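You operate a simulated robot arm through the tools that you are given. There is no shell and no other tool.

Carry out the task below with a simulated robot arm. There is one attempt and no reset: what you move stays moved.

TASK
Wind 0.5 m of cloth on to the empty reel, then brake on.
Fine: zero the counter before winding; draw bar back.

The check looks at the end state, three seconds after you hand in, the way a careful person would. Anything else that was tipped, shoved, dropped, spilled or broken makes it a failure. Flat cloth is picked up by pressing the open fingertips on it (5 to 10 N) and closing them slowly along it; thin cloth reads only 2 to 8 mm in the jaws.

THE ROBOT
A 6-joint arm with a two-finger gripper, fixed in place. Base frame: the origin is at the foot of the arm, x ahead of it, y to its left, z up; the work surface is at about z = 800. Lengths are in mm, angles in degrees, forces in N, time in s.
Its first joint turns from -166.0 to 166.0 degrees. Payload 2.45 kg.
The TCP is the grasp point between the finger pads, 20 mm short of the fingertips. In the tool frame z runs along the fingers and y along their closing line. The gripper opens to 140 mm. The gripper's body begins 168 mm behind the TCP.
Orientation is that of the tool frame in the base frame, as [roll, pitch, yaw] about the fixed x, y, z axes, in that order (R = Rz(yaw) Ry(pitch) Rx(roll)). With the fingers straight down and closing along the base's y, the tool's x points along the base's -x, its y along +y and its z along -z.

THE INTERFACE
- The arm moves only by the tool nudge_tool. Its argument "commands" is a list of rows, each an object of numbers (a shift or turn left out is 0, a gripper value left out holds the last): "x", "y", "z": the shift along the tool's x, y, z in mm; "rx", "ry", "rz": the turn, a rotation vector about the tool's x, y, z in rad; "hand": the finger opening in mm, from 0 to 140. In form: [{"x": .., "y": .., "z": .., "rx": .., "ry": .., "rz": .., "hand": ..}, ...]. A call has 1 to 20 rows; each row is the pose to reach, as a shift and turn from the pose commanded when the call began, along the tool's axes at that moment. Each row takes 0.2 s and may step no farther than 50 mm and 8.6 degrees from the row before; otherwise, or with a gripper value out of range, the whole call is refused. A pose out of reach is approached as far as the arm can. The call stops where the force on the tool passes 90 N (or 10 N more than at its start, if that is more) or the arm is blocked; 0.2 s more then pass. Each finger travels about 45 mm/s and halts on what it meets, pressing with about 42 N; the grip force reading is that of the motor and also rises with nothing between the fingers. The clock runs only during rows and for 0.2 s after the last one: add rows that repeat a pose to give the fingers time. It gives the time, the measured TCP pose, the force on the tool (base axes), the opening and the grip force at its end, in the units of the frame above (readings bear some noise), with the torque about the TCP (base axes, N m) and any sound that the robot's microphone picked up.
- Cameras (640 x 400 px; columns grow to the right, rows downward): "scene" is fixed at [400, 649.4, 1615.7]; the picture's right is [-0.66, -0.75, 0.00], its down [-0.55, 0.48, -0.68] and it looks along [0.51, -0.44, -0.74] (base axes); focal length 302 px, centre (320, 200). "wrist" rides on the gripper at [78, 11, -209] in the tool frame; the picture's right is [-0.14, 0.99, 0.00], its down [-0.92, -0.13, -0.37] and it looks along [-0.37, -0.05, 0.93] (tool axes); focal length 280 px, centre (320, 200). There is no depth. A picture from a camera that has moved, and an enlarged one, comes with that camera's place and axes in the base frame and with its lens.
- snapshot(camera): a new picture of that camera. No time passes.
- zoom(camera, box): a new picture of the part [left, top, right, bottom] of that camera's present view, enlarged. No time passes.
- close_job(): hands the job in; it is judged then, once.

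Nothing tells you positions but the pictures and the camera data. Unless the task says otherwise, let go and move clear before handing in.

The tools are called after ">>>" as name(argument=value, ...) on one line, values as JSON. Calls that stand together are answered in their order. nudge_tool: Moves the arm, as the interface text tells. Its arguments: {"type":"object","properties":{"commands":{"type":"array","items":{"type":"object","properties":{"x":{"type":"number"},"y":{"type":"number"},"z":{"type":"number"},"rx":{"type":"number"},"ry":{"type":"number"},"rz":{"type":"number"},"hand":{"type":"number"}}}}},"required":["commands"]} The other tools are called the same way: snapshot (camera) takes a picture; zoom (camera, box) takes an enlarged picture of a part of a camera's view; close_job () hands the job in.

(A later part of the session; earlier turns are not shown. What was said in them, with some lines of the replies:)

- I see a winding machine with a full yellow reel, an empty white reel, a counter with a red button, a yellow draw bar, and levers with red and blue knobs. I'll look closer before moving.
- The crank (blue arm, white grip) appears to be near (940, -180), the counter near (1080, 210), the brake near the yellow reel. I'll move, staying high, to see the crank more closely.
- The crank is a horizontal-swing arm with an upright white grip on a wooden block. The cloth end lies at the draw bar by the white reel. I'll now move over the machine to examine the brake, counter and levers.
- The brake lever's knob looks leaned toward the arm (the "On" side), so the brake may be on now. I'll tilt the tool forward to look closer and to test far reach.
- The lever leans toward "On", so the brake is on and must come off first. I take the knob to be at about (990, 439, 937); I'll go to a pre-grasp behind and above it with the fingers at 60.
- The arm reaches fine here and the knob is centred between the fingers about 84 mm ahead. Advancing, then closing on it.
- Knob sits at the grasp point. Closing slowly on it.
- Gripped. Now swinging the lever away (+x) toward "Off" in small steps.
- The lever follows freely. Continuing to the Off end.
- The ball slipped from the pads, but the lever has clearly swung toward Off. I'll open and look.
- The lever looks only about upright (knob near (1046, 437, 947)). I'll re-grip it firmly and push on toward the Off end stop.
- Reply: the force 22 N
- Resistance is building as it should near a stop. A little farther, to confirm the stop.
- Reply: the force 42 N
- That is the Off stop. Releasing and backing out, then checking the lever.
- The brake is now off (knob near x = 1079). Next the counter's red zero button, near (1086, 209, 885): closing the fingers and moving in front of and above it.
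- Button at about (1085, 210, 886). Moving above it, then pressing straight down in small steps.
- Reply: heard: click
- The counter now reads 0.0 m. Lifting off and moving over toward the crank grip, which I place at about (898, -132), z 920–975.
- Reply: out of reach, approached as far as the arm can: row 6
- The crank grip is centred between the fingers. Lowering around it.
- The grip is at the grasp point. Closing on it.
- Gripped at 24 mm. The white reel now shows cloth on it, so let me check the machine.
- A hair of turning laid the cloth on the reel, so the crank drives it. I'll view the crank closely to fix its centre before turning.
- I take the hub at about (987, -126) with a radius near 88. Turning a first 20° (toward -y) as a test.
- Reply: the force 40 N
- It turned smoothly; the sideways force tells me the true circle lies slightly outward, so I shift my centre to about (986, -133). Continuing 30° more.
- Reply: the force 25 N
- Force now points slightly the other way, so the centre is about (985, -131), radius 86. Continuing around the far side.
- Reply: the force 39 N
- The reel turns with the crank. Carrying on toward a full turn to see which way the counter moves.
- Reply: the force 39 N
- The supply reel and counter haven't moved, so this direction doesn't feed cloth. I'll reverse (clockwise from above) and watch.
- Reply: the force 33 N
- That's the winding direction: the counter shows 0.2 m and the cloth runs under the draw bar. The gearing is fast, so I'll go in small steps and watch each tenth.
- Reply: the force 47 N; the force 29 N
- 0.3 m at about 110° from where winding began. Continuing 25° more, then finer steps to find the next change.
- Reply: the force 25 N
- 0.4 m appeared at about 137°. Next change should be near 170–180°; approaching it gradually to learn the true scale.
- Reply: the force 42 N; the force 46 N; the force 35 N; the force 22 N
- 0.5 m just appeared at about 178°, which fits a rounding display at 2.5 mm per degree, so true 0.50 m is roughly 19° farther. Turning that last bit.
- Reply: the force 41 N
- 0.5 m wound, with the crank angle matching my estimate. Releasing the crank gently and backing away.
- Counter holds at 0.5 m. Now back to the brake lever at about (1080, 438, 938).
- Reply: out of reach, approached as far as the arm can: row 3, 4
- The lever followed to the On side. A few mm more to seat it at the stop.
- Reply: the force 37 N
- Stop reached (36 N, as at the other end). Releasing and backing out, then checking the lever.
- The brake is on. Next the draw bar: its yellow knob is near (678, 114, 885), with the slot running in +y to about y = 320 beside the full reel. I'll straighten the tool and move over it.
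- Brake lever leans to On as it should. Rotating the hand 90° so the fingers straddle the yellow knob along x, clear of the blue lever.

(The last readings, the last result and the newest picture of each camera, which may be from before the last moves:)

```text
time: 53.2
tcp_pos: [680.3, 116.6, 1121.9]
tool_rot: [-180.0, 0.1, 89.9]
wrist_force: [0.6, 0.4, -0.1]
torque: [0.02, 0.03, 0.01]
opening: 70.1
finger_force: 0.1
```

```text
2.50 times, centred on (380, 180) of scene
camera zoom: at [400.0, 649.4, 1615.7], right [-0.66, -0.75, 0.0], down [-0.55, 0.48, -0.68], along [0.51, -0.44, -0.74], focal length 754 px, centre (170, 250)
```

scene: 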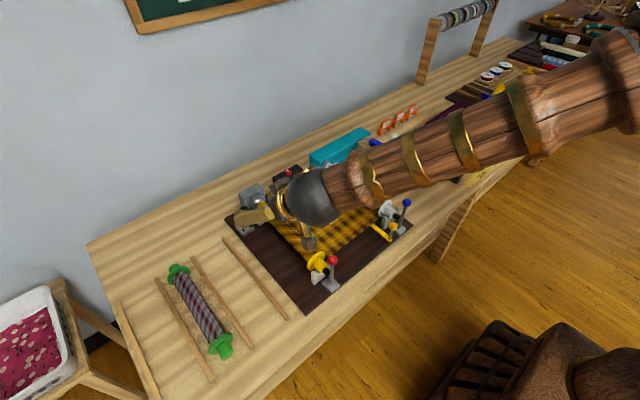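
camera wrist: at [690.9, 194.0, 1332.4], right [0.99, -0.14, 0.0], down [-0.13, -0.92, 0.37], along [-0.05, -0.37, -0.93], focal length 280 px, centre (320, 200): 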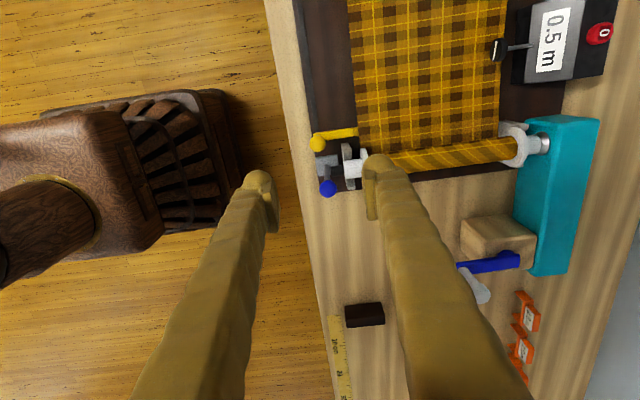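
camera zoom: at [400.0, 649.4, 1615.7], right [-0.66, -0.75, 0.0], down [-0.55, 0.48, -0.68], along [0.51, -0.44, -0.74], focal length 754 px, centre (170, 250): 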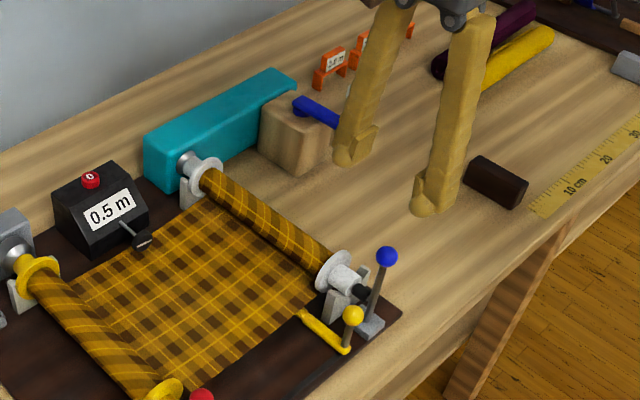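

The knob triangulates again to (678, 114, 885). Descending over it with a moderate opening.

>>> nudge_tool(commands=[{"x": 1, "y": -0.5, "z": 40, "hand": 46}, {"x": 2, "y": -1, "z": 80}, {"x": 3, "y": -2, "z": 120}, {"x": 3.4, "y": -2.3, "z": 160}, {"x": 3.4, "y": -2.3, "z": 180}])

>>> snapshot(camera="wrist")

>>> zoom(camera="scene", box=[340, 160, 440, 260])

```text
time: 54.4
tcp_pos: [677.8, 118.4, 941.2]
tool_rot: [-179.9, 0.0, 90.0]
wrist_force: [0.2, -0.2, -0.1]
torque: [-0.01, -0.02, -0.01]
opening: 46.2
finger_force: 0.1
```

```text
taken
camera wrist: at [688.4, 197.0, 1152.6], right [0.99, -0.14, 0.0], down [-0.13, -0.92, 0.37], along [-0.05, -0.37, -0.93], focal length 280 px, centre (320, 200)
```

wrist: 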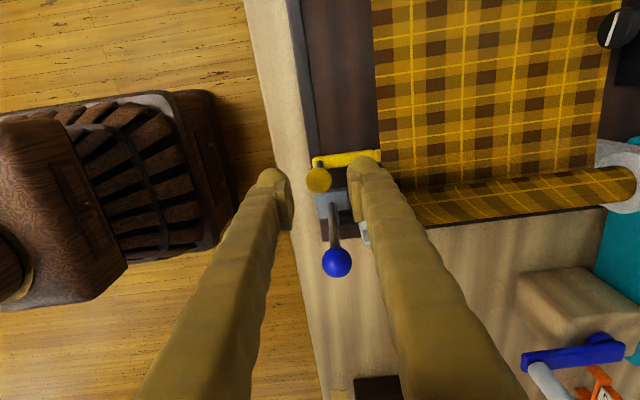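

```text
4.00 times, centred on (390, 210) of scene
camera zoom: at [400.0, 649.4, 1615.7], right [-0.66, -0.75, 0.0], down [-0.55, 0.48, -0.68], along [0.51, -0.44, -0.74], focal length 1206 px, centre (40, 160)
```

zoom: 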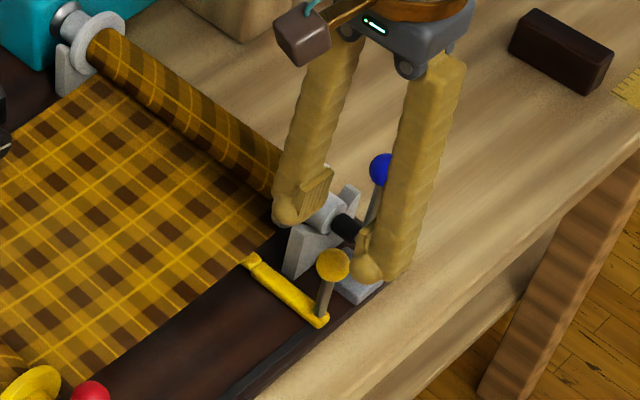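

>>> nudge_tool(commands=[{"x": 1.5, "z": 20}, {"x": 2, "z": 38}, {"x": 2, "z": 53}])

>>> snapshot(camera="wrist")

>>> zoom(camera="scene", box=[340, 160, 440, 260])

```text
time: 55.2
tcp_pos: [677.7, 121.8, 886.6]
tool_rot: [179.9, 0.1, 89.9]
wrist_force: [0.4, -0.4, 0.1]
torque: [0.0, -0.01, 0.02]
opening: 46.1
finger_force: 0.1
```

```text
taken
camera wrist: at [689.0, 199.2, 1097.5], right [0.99, -0.14, 0.0], down [-0.13, -0.92, 0.37], along [-0.05, -0.37, -0.93], focal length 280 px, centre (320, 200)
```

wrist: 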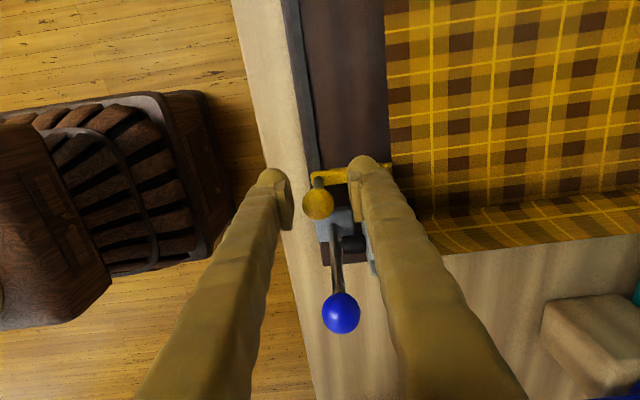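

```text
4.00 times, centred on (390, 210) of scene
camera zoom: at [400.0, 649.4, 1615.7], right [-0.66, -0.75, 0.0], down [-0.55, 0.48, -0.68], along [0.51, -0.44, -0.74], focal length 1206 px, centre (40, 160)
```

zoom: 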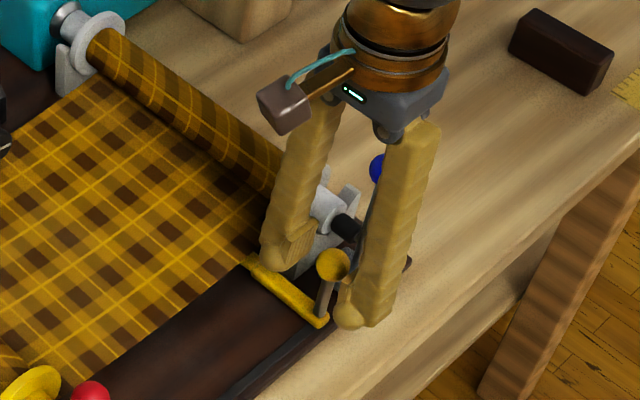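

>>> nudge_tool(commands=[{"x": -3, "hand": 34}, {"x": -3, "hand": 22}, {"x": -3, "hand": 12}, {"x": -3, "hand": 5}, {"x": -3, "hand": 5}])

>>> nudge_tool(commands=[{"x": 8}, {"x": 16}, {"x": 24}])

>>> snapshot(camera="wrist")

>>> zoom(camera="scene", box=[240, 140, 420, 300])

```text
time: 56.4
tcp_pos: [676.2, 116.8, 888.2]
tool_rot: [-179.9, 0.0, 90.0]
wrist_force: [-41.7, 5.0, 6.6]
torque: [-0.03, -0.12, -0.16]
opening: 21.5
finger_force: 38.5
```

```text
time: 57.2
tcp_pos: [675.3, 141.7, 887.1]
tool_rot: [-179.8, 0.0, 90.0]
wrist_force: [-54.4, -0.7, 2.4]
torque: [-0.04, -0.13, -0.1]
opening: 21.2
finger_force: 45.5
```

```text
taken
camera wrist: at [687.1, 220.3, 1097.6], right [0.99, -0.14, 0.0], down [-0.13, -0.92, 0.37], along [-0.05, -0.37, -0.93], focal length 280 px, centre (320, 200)
```

wrist: 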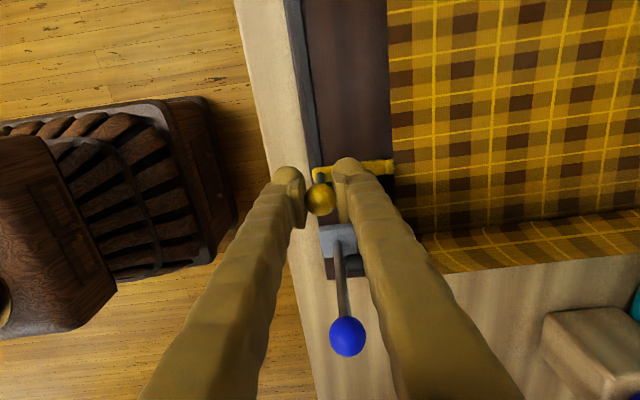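

```text
2.50 times, centred on (330, 220) of scene
camera zoom: at [400.0, 649.4, 1615.7], right [-0.66, -0.75, 0.0], down [-0.55, 0.48, -0.68], along [0.51, -0.44, -0.74], focal length 754 px, centre (295, 150)
```

zoom: 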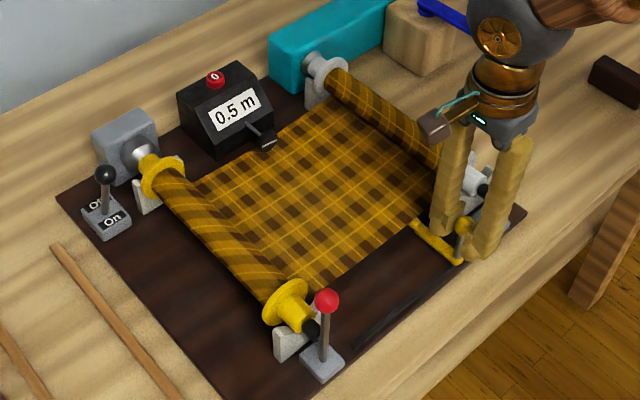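

The bar slides freely with the knob. I'll ease the sideways offset and continue toward the full reel, checking partway.

>>> nudge_tool(commands=[{"x": 5, "y": -2}, {"x": 20, "y": -3}, {"x": 35, "y": -3}, {"x": 50, "y": -3}])

>>> zoom(camera="scene", box=[240, 140, 420, 300])

>>> snapshot(camera="wrist")

```text
time: 58.2
tcp_pos: [675.6, 193.0, 887.6]
tool_rot: [179.7, -0.1, 90.0]
wrist_force: [41.6, 0.1, -32.6]
torque: [0.14, 0.29, 0.14]
opening: 21.7
finger_force: 44.7
```

```text
2.50 times, centred on (330, 220) of scene
camera zoom: at [400.0, 649.4, 1615.7], right [-0.66, -0.75, 0.0], down [-0.55, 0.48, -0.68], along [0.51, -0.44, -0.74], focal length 754 px, centre (295, 150)
```

zoom: 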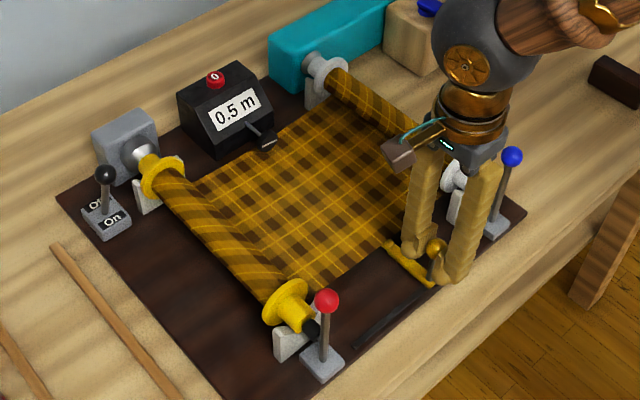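

```text
taken
camera wrist: at [685.7, 270.5, 1098.0], right [0.99, -0.14, 0.0], down [-0.13, -0.92, 0.37], along [-0.05, -0.36, -0.93], focal length 280 px, centre (320, 200)
```

wrist: 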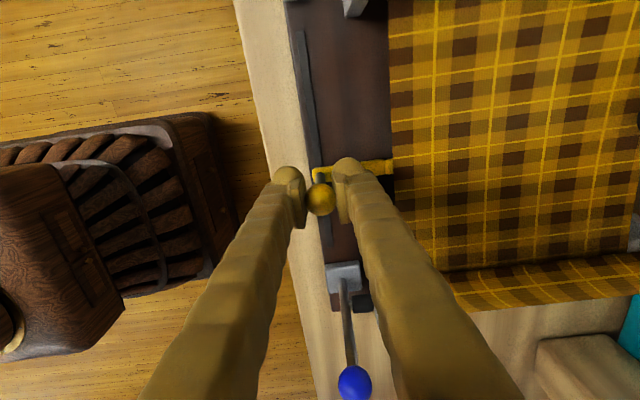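

>>> nudge_tool(commands=[{"x": 15, "y": 0.8}, {"x": 30, "y": 0.8}, {"x": 45, "y": 0.8}, {"x": 60, "y": 0.8}, {"x": 75, "y": 0.8}, {"x": 90, "y": 0.8}, {"x": 100, "y": 0.8}])

>>> zoom(camera="scene", box=[240, 140, 420, 300])

>>> snapshot(camera="wrist")

```text
time: 59.8
tcp_pos: [676.3, 292.2, 887.9]
tool_rot: [179.9, 0.1, 90.0]
wrist_force: [40.8, 1.2, -0.7]
torque: [-0.02, 0.07, 0.15]
opening: 21.5
finger_force: 44.8
```

```text
2.50 times, centred on (330, 220) of scene
camera zoom: at [400.0, 649.4, 1615.7], right [-0.66, -0.75, 0.0], down [-0.55, 0.48, -0.68], along [0.51, -0.44, -0.74], focal length 754 px, centre (295, 150)
```

zoom: 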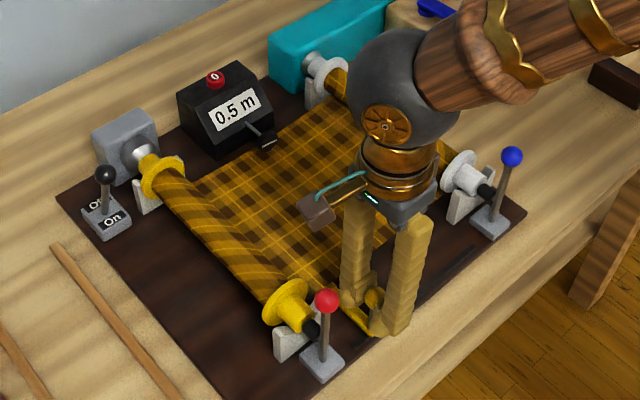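

```text
taken
camera wrist: at [686.3, 371.1, 1098.0], right [0.99, -0.14, 0.0], down [-0.13, -0.92, 0.37], along [-0.05, -0.36, -0.93], focal length 280 px, centre (320, 200)
```

wrist: 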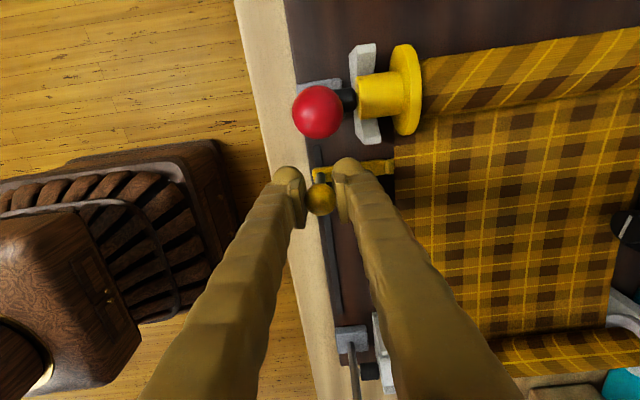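

Nearly home; easing forward in small steps until the stop.

>>> nudge_tool(commands=[{"x": 5, "y": 0.8}, {"x": 10, "y": 0.8}, {"x": 14, "y": 0.8}])

>>> snapshot(camera="wrist")

```text
time: 60.6
tcp_pos: [676.8, 306.7, 887.3]
tool_rot: [-180.0, 0.0, 89.9]
wrist_force: [27.8, -1.0, -1.0]
torque: [0.14, 0.08, 0.08]
opening: 21.3
finger_force: 44.8
```

```text
taken
camera wrist: at [686.6, 384.4, 1097.9], right [0.99, -0.14, 0.0], down [-0.13, -0.92, 0.37], along [-0.05, -0.37, -0.93], focal length 280 px, centre (320, 200)
```

wrist: 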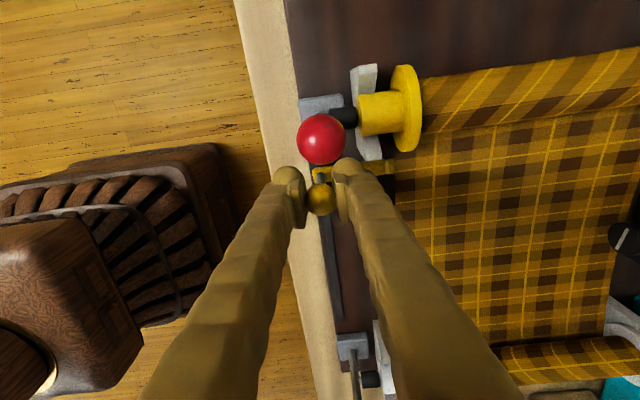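

>>> nudge_tool(commands=[{"x": 4}, {"x": 8}])

>>> snapshot(camera="wrist")

>>> zoom(camera="scene", box=[280, 200, 380, 300])

```text
time: 61.2
tcp_pos: [676.3, 313.1, 886.6]
tool_rot: [179.9, 0.0, 90.0]
wrist_force: [28.4, -38.4, -1.4]
torque: [0.1, 0.11, 0.04]
opening: 21.4
finger_force: 44.5
```

```text
taken
camera wrist: at [686.8, 391.5, 1097.4], right [0.99, -0.14, 0.0], down [-0.13, -0.92, 0.37], along [-0.05, -0.37, -0.93], focal length 280 px, centre (320, 200)
```

wrist: 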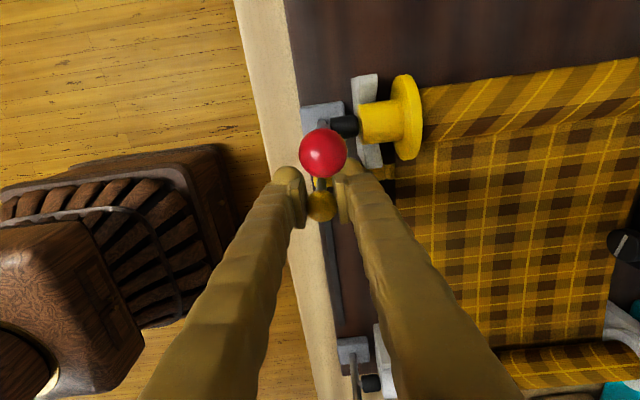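

```text
4.00 times, centred on (330, 250) of scene
camera zoom: at [400.0, 649.4, 1615.7], right [-0.66, -0.75, 0.0], down [-0.55, 0.48, -0.68], along [0.51, -0.44, -0.74], focal length 1206 px, centre (280, 0)
```

zoom: 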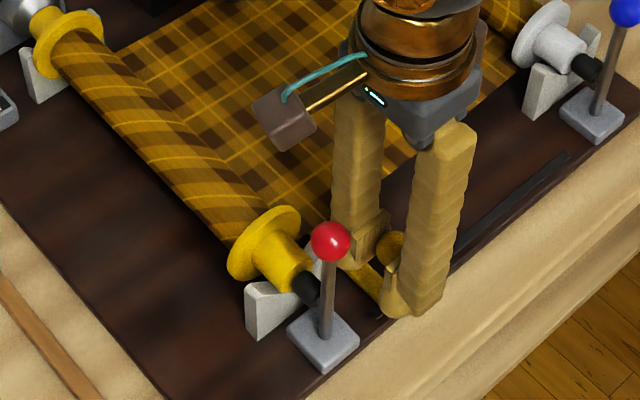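

That's the end stop (38 N). Relieving, opening, and lifting straight up.

>>> nudge_tool(commands=[{"x": -2, "y": 1}, {"x": -2, "y": 1, "hand": 30}, {"x": -2, "y": 1, "hand": 46}, {"x": -2, "y": 1, "hand": 46}, {"x": -4, "y": 1, "z": -25}, {"x": -6, "y": 1, "z": -65}, {"x": -10, "y": 1, "z": -110}, {"x": -10, "y": 1, "z": -155}, {"x": -10, "y": 1, "z": -200}, {"x": -10, "y": 1, "z": -245}])

>>> snapshot(camera="wrist")

>>> snapshot(camera="scene")

```text
time: 63.4
tcp_pos: [679.3, 304.5, 1134.0]
tool_rot: [-180.0, 0.0, 90.0]
wrist_force: [0.3, -0.1, -0.2]
torque: [0.0, 0.02, -0.02]
opening: 46.1
finger_force: 0.0
```

```text
taken
camera wrist: at [689.6, 382.6, 1344.4], right [0.99, -0.14, 0.0], down [-0.13, -0.92, 0.37], along [-0.05, -0.37, -0.93], focal length 280 px, centre (320, 200)
```

wrist: 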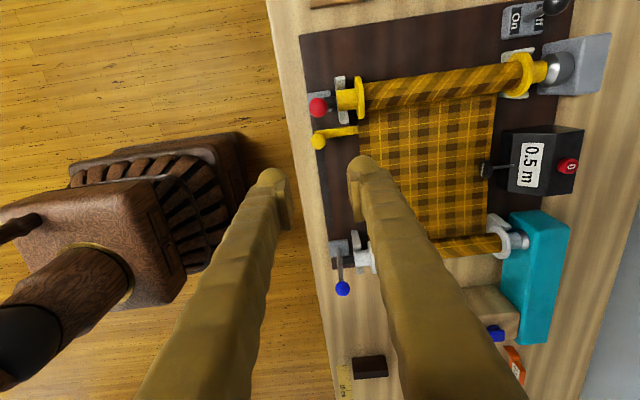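

```text
taken
```

scene: 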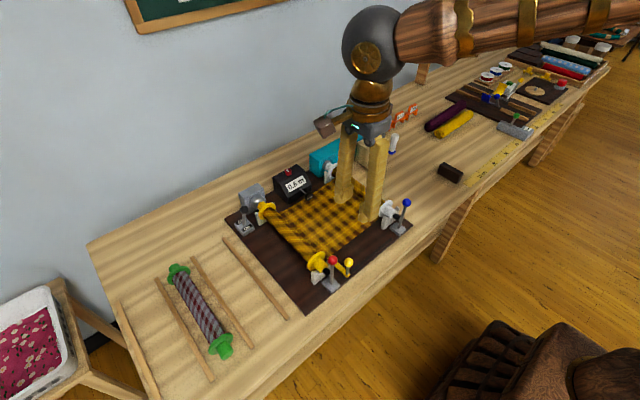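

The bar is at the full-reel end, brake On, counter 0.5 m. I'll lift clear and take a last close look.

>>> nudge_tool(commands=[{"x": -20, "y": -20, "z": -40}, {"x": -40, "y": -40, "z": -80}, {"x": -60, "y": -50, "z": -120}, {"x": -100, "y": -60, "z": -140}, {"x": -145, "y": -60, "z": -150}, {"x": -190, "y": -60, "z": -160}, {"x": -235, "y": -60, "z": -160}, {"x": -280, "y": -60, "z": -160}])

>>> zoom(camera="scene", box=[220, 140, 420, 300])

>>> zoom(camera="scene", box=[225, 150, 345, 240])

>>> zoom(camera="scene", box=[290, 230, 370, 300])

>>> snapshot(camera="scene")

```text
time: 65.2
tcp_pos: [620.6, 24.6, 1292.0]
tool_rot: [-180.0, 0.0, 90.0]
wrist_force: [0.1, 0.9, -0.4]
torque: [0.0, -0.01, 0.03]
opening: 46.1
finger_force: 0.1
```

```text
2.50 times, centred on (320, 220) of scene
camera zoom: at [400.0, 649.4, 1615.7], right [-0.66, -0.75, 0.0], down [-0.55, 0.48, -0.68], along [0.51, -0.44, -0.74], focal length 754 px, centre (320, 150)
```

zoom: 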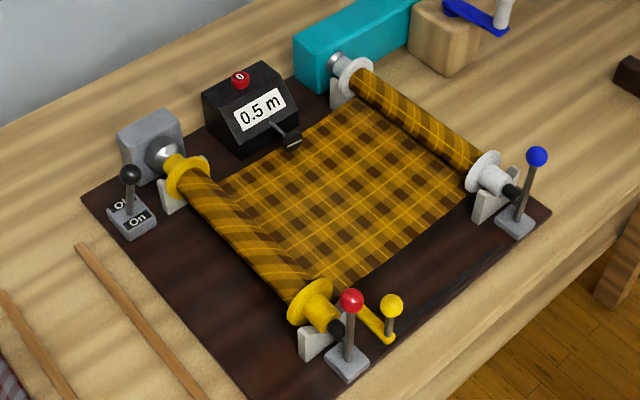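

```text
4.44 times, centred on (285, 195) of scene
camera zoom: at [400.0, 649.4, 1615.7], right [-0.66, -0.75, 0.0], down [-0.55, 0.48, -0.68], along [0.51, -0.44, -0.74], focal length 1340 px, centre (476, 222)
```

zoom: 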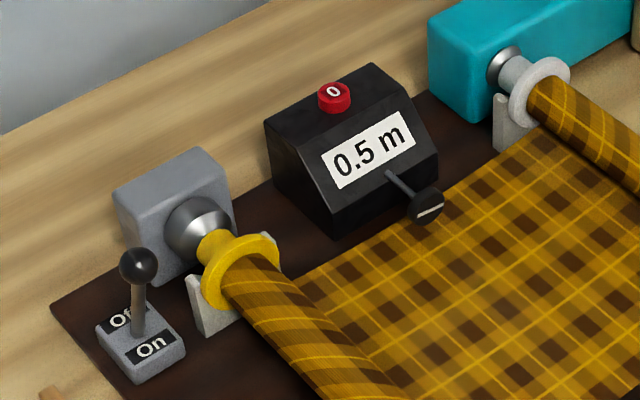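

```text
5.71 times, centred on (330, 265) of scene
camera zoom: at [400.0, 649.4, 1615.7], right [-0.66, -0.75, 0.0], down [-0.55, 0.48, -0.68], along [0.51, -0.44, -0.74], focal length 1723 px, centre (263, -171)
```

zoom: 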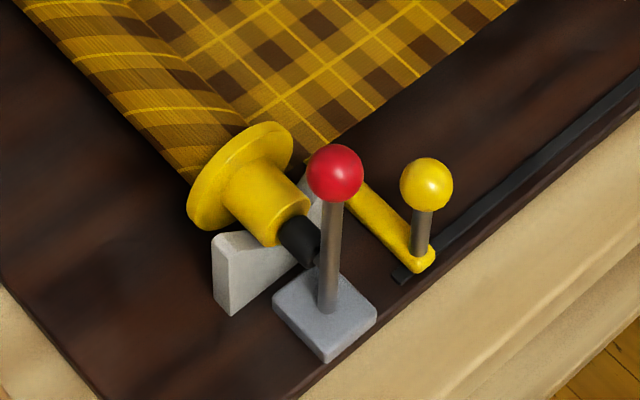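

```text
taken
```

scene: 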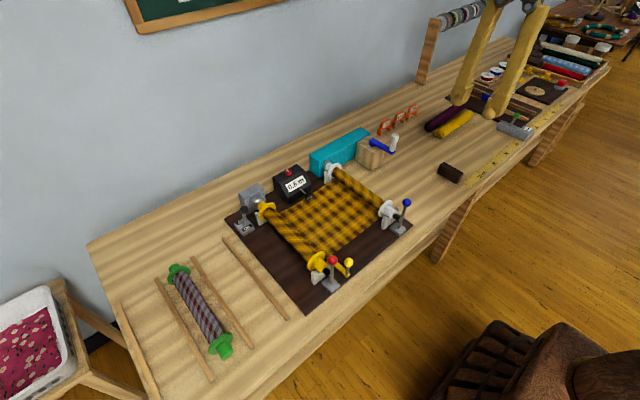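

Everything stands as asked: the counter reads 0.5 m (zeroed before winding), the brake lever leans to On, the draw bar is back by the full reel, and nothing else was disturbed. The arm is clear, so I'm handing in.

>>> close_job()

```text
The job is handed in.
```

The job is handed in. 0.5 m of cloth is wound on the white reel, the brake is on, and the draw bar is back by the full reel. The last pictures show nothing else moved, and the arm was clear when I handed in.

- **Counter:** I zeroed it before winding and it now reads 0.5 m. It shows only tenths, so I used the crank angle to aim for the middle of that reading. The true length could be off by a centimetre or two.
- **Brake:** It was on at the start, so I released it before winding. I put it back on afterwards, pushed fully to its stop.
- **Crank:** My first part-turn (about 200°) was the wrong way. It turned the white reel but the counter stayed at 0.0 and the full reel did not move. I then reversed and wound the other way.
- **Draw bar:** I took "back" to mean the end of its slot by the full reel, since it started at the empty-reel end. It is against the stop there.
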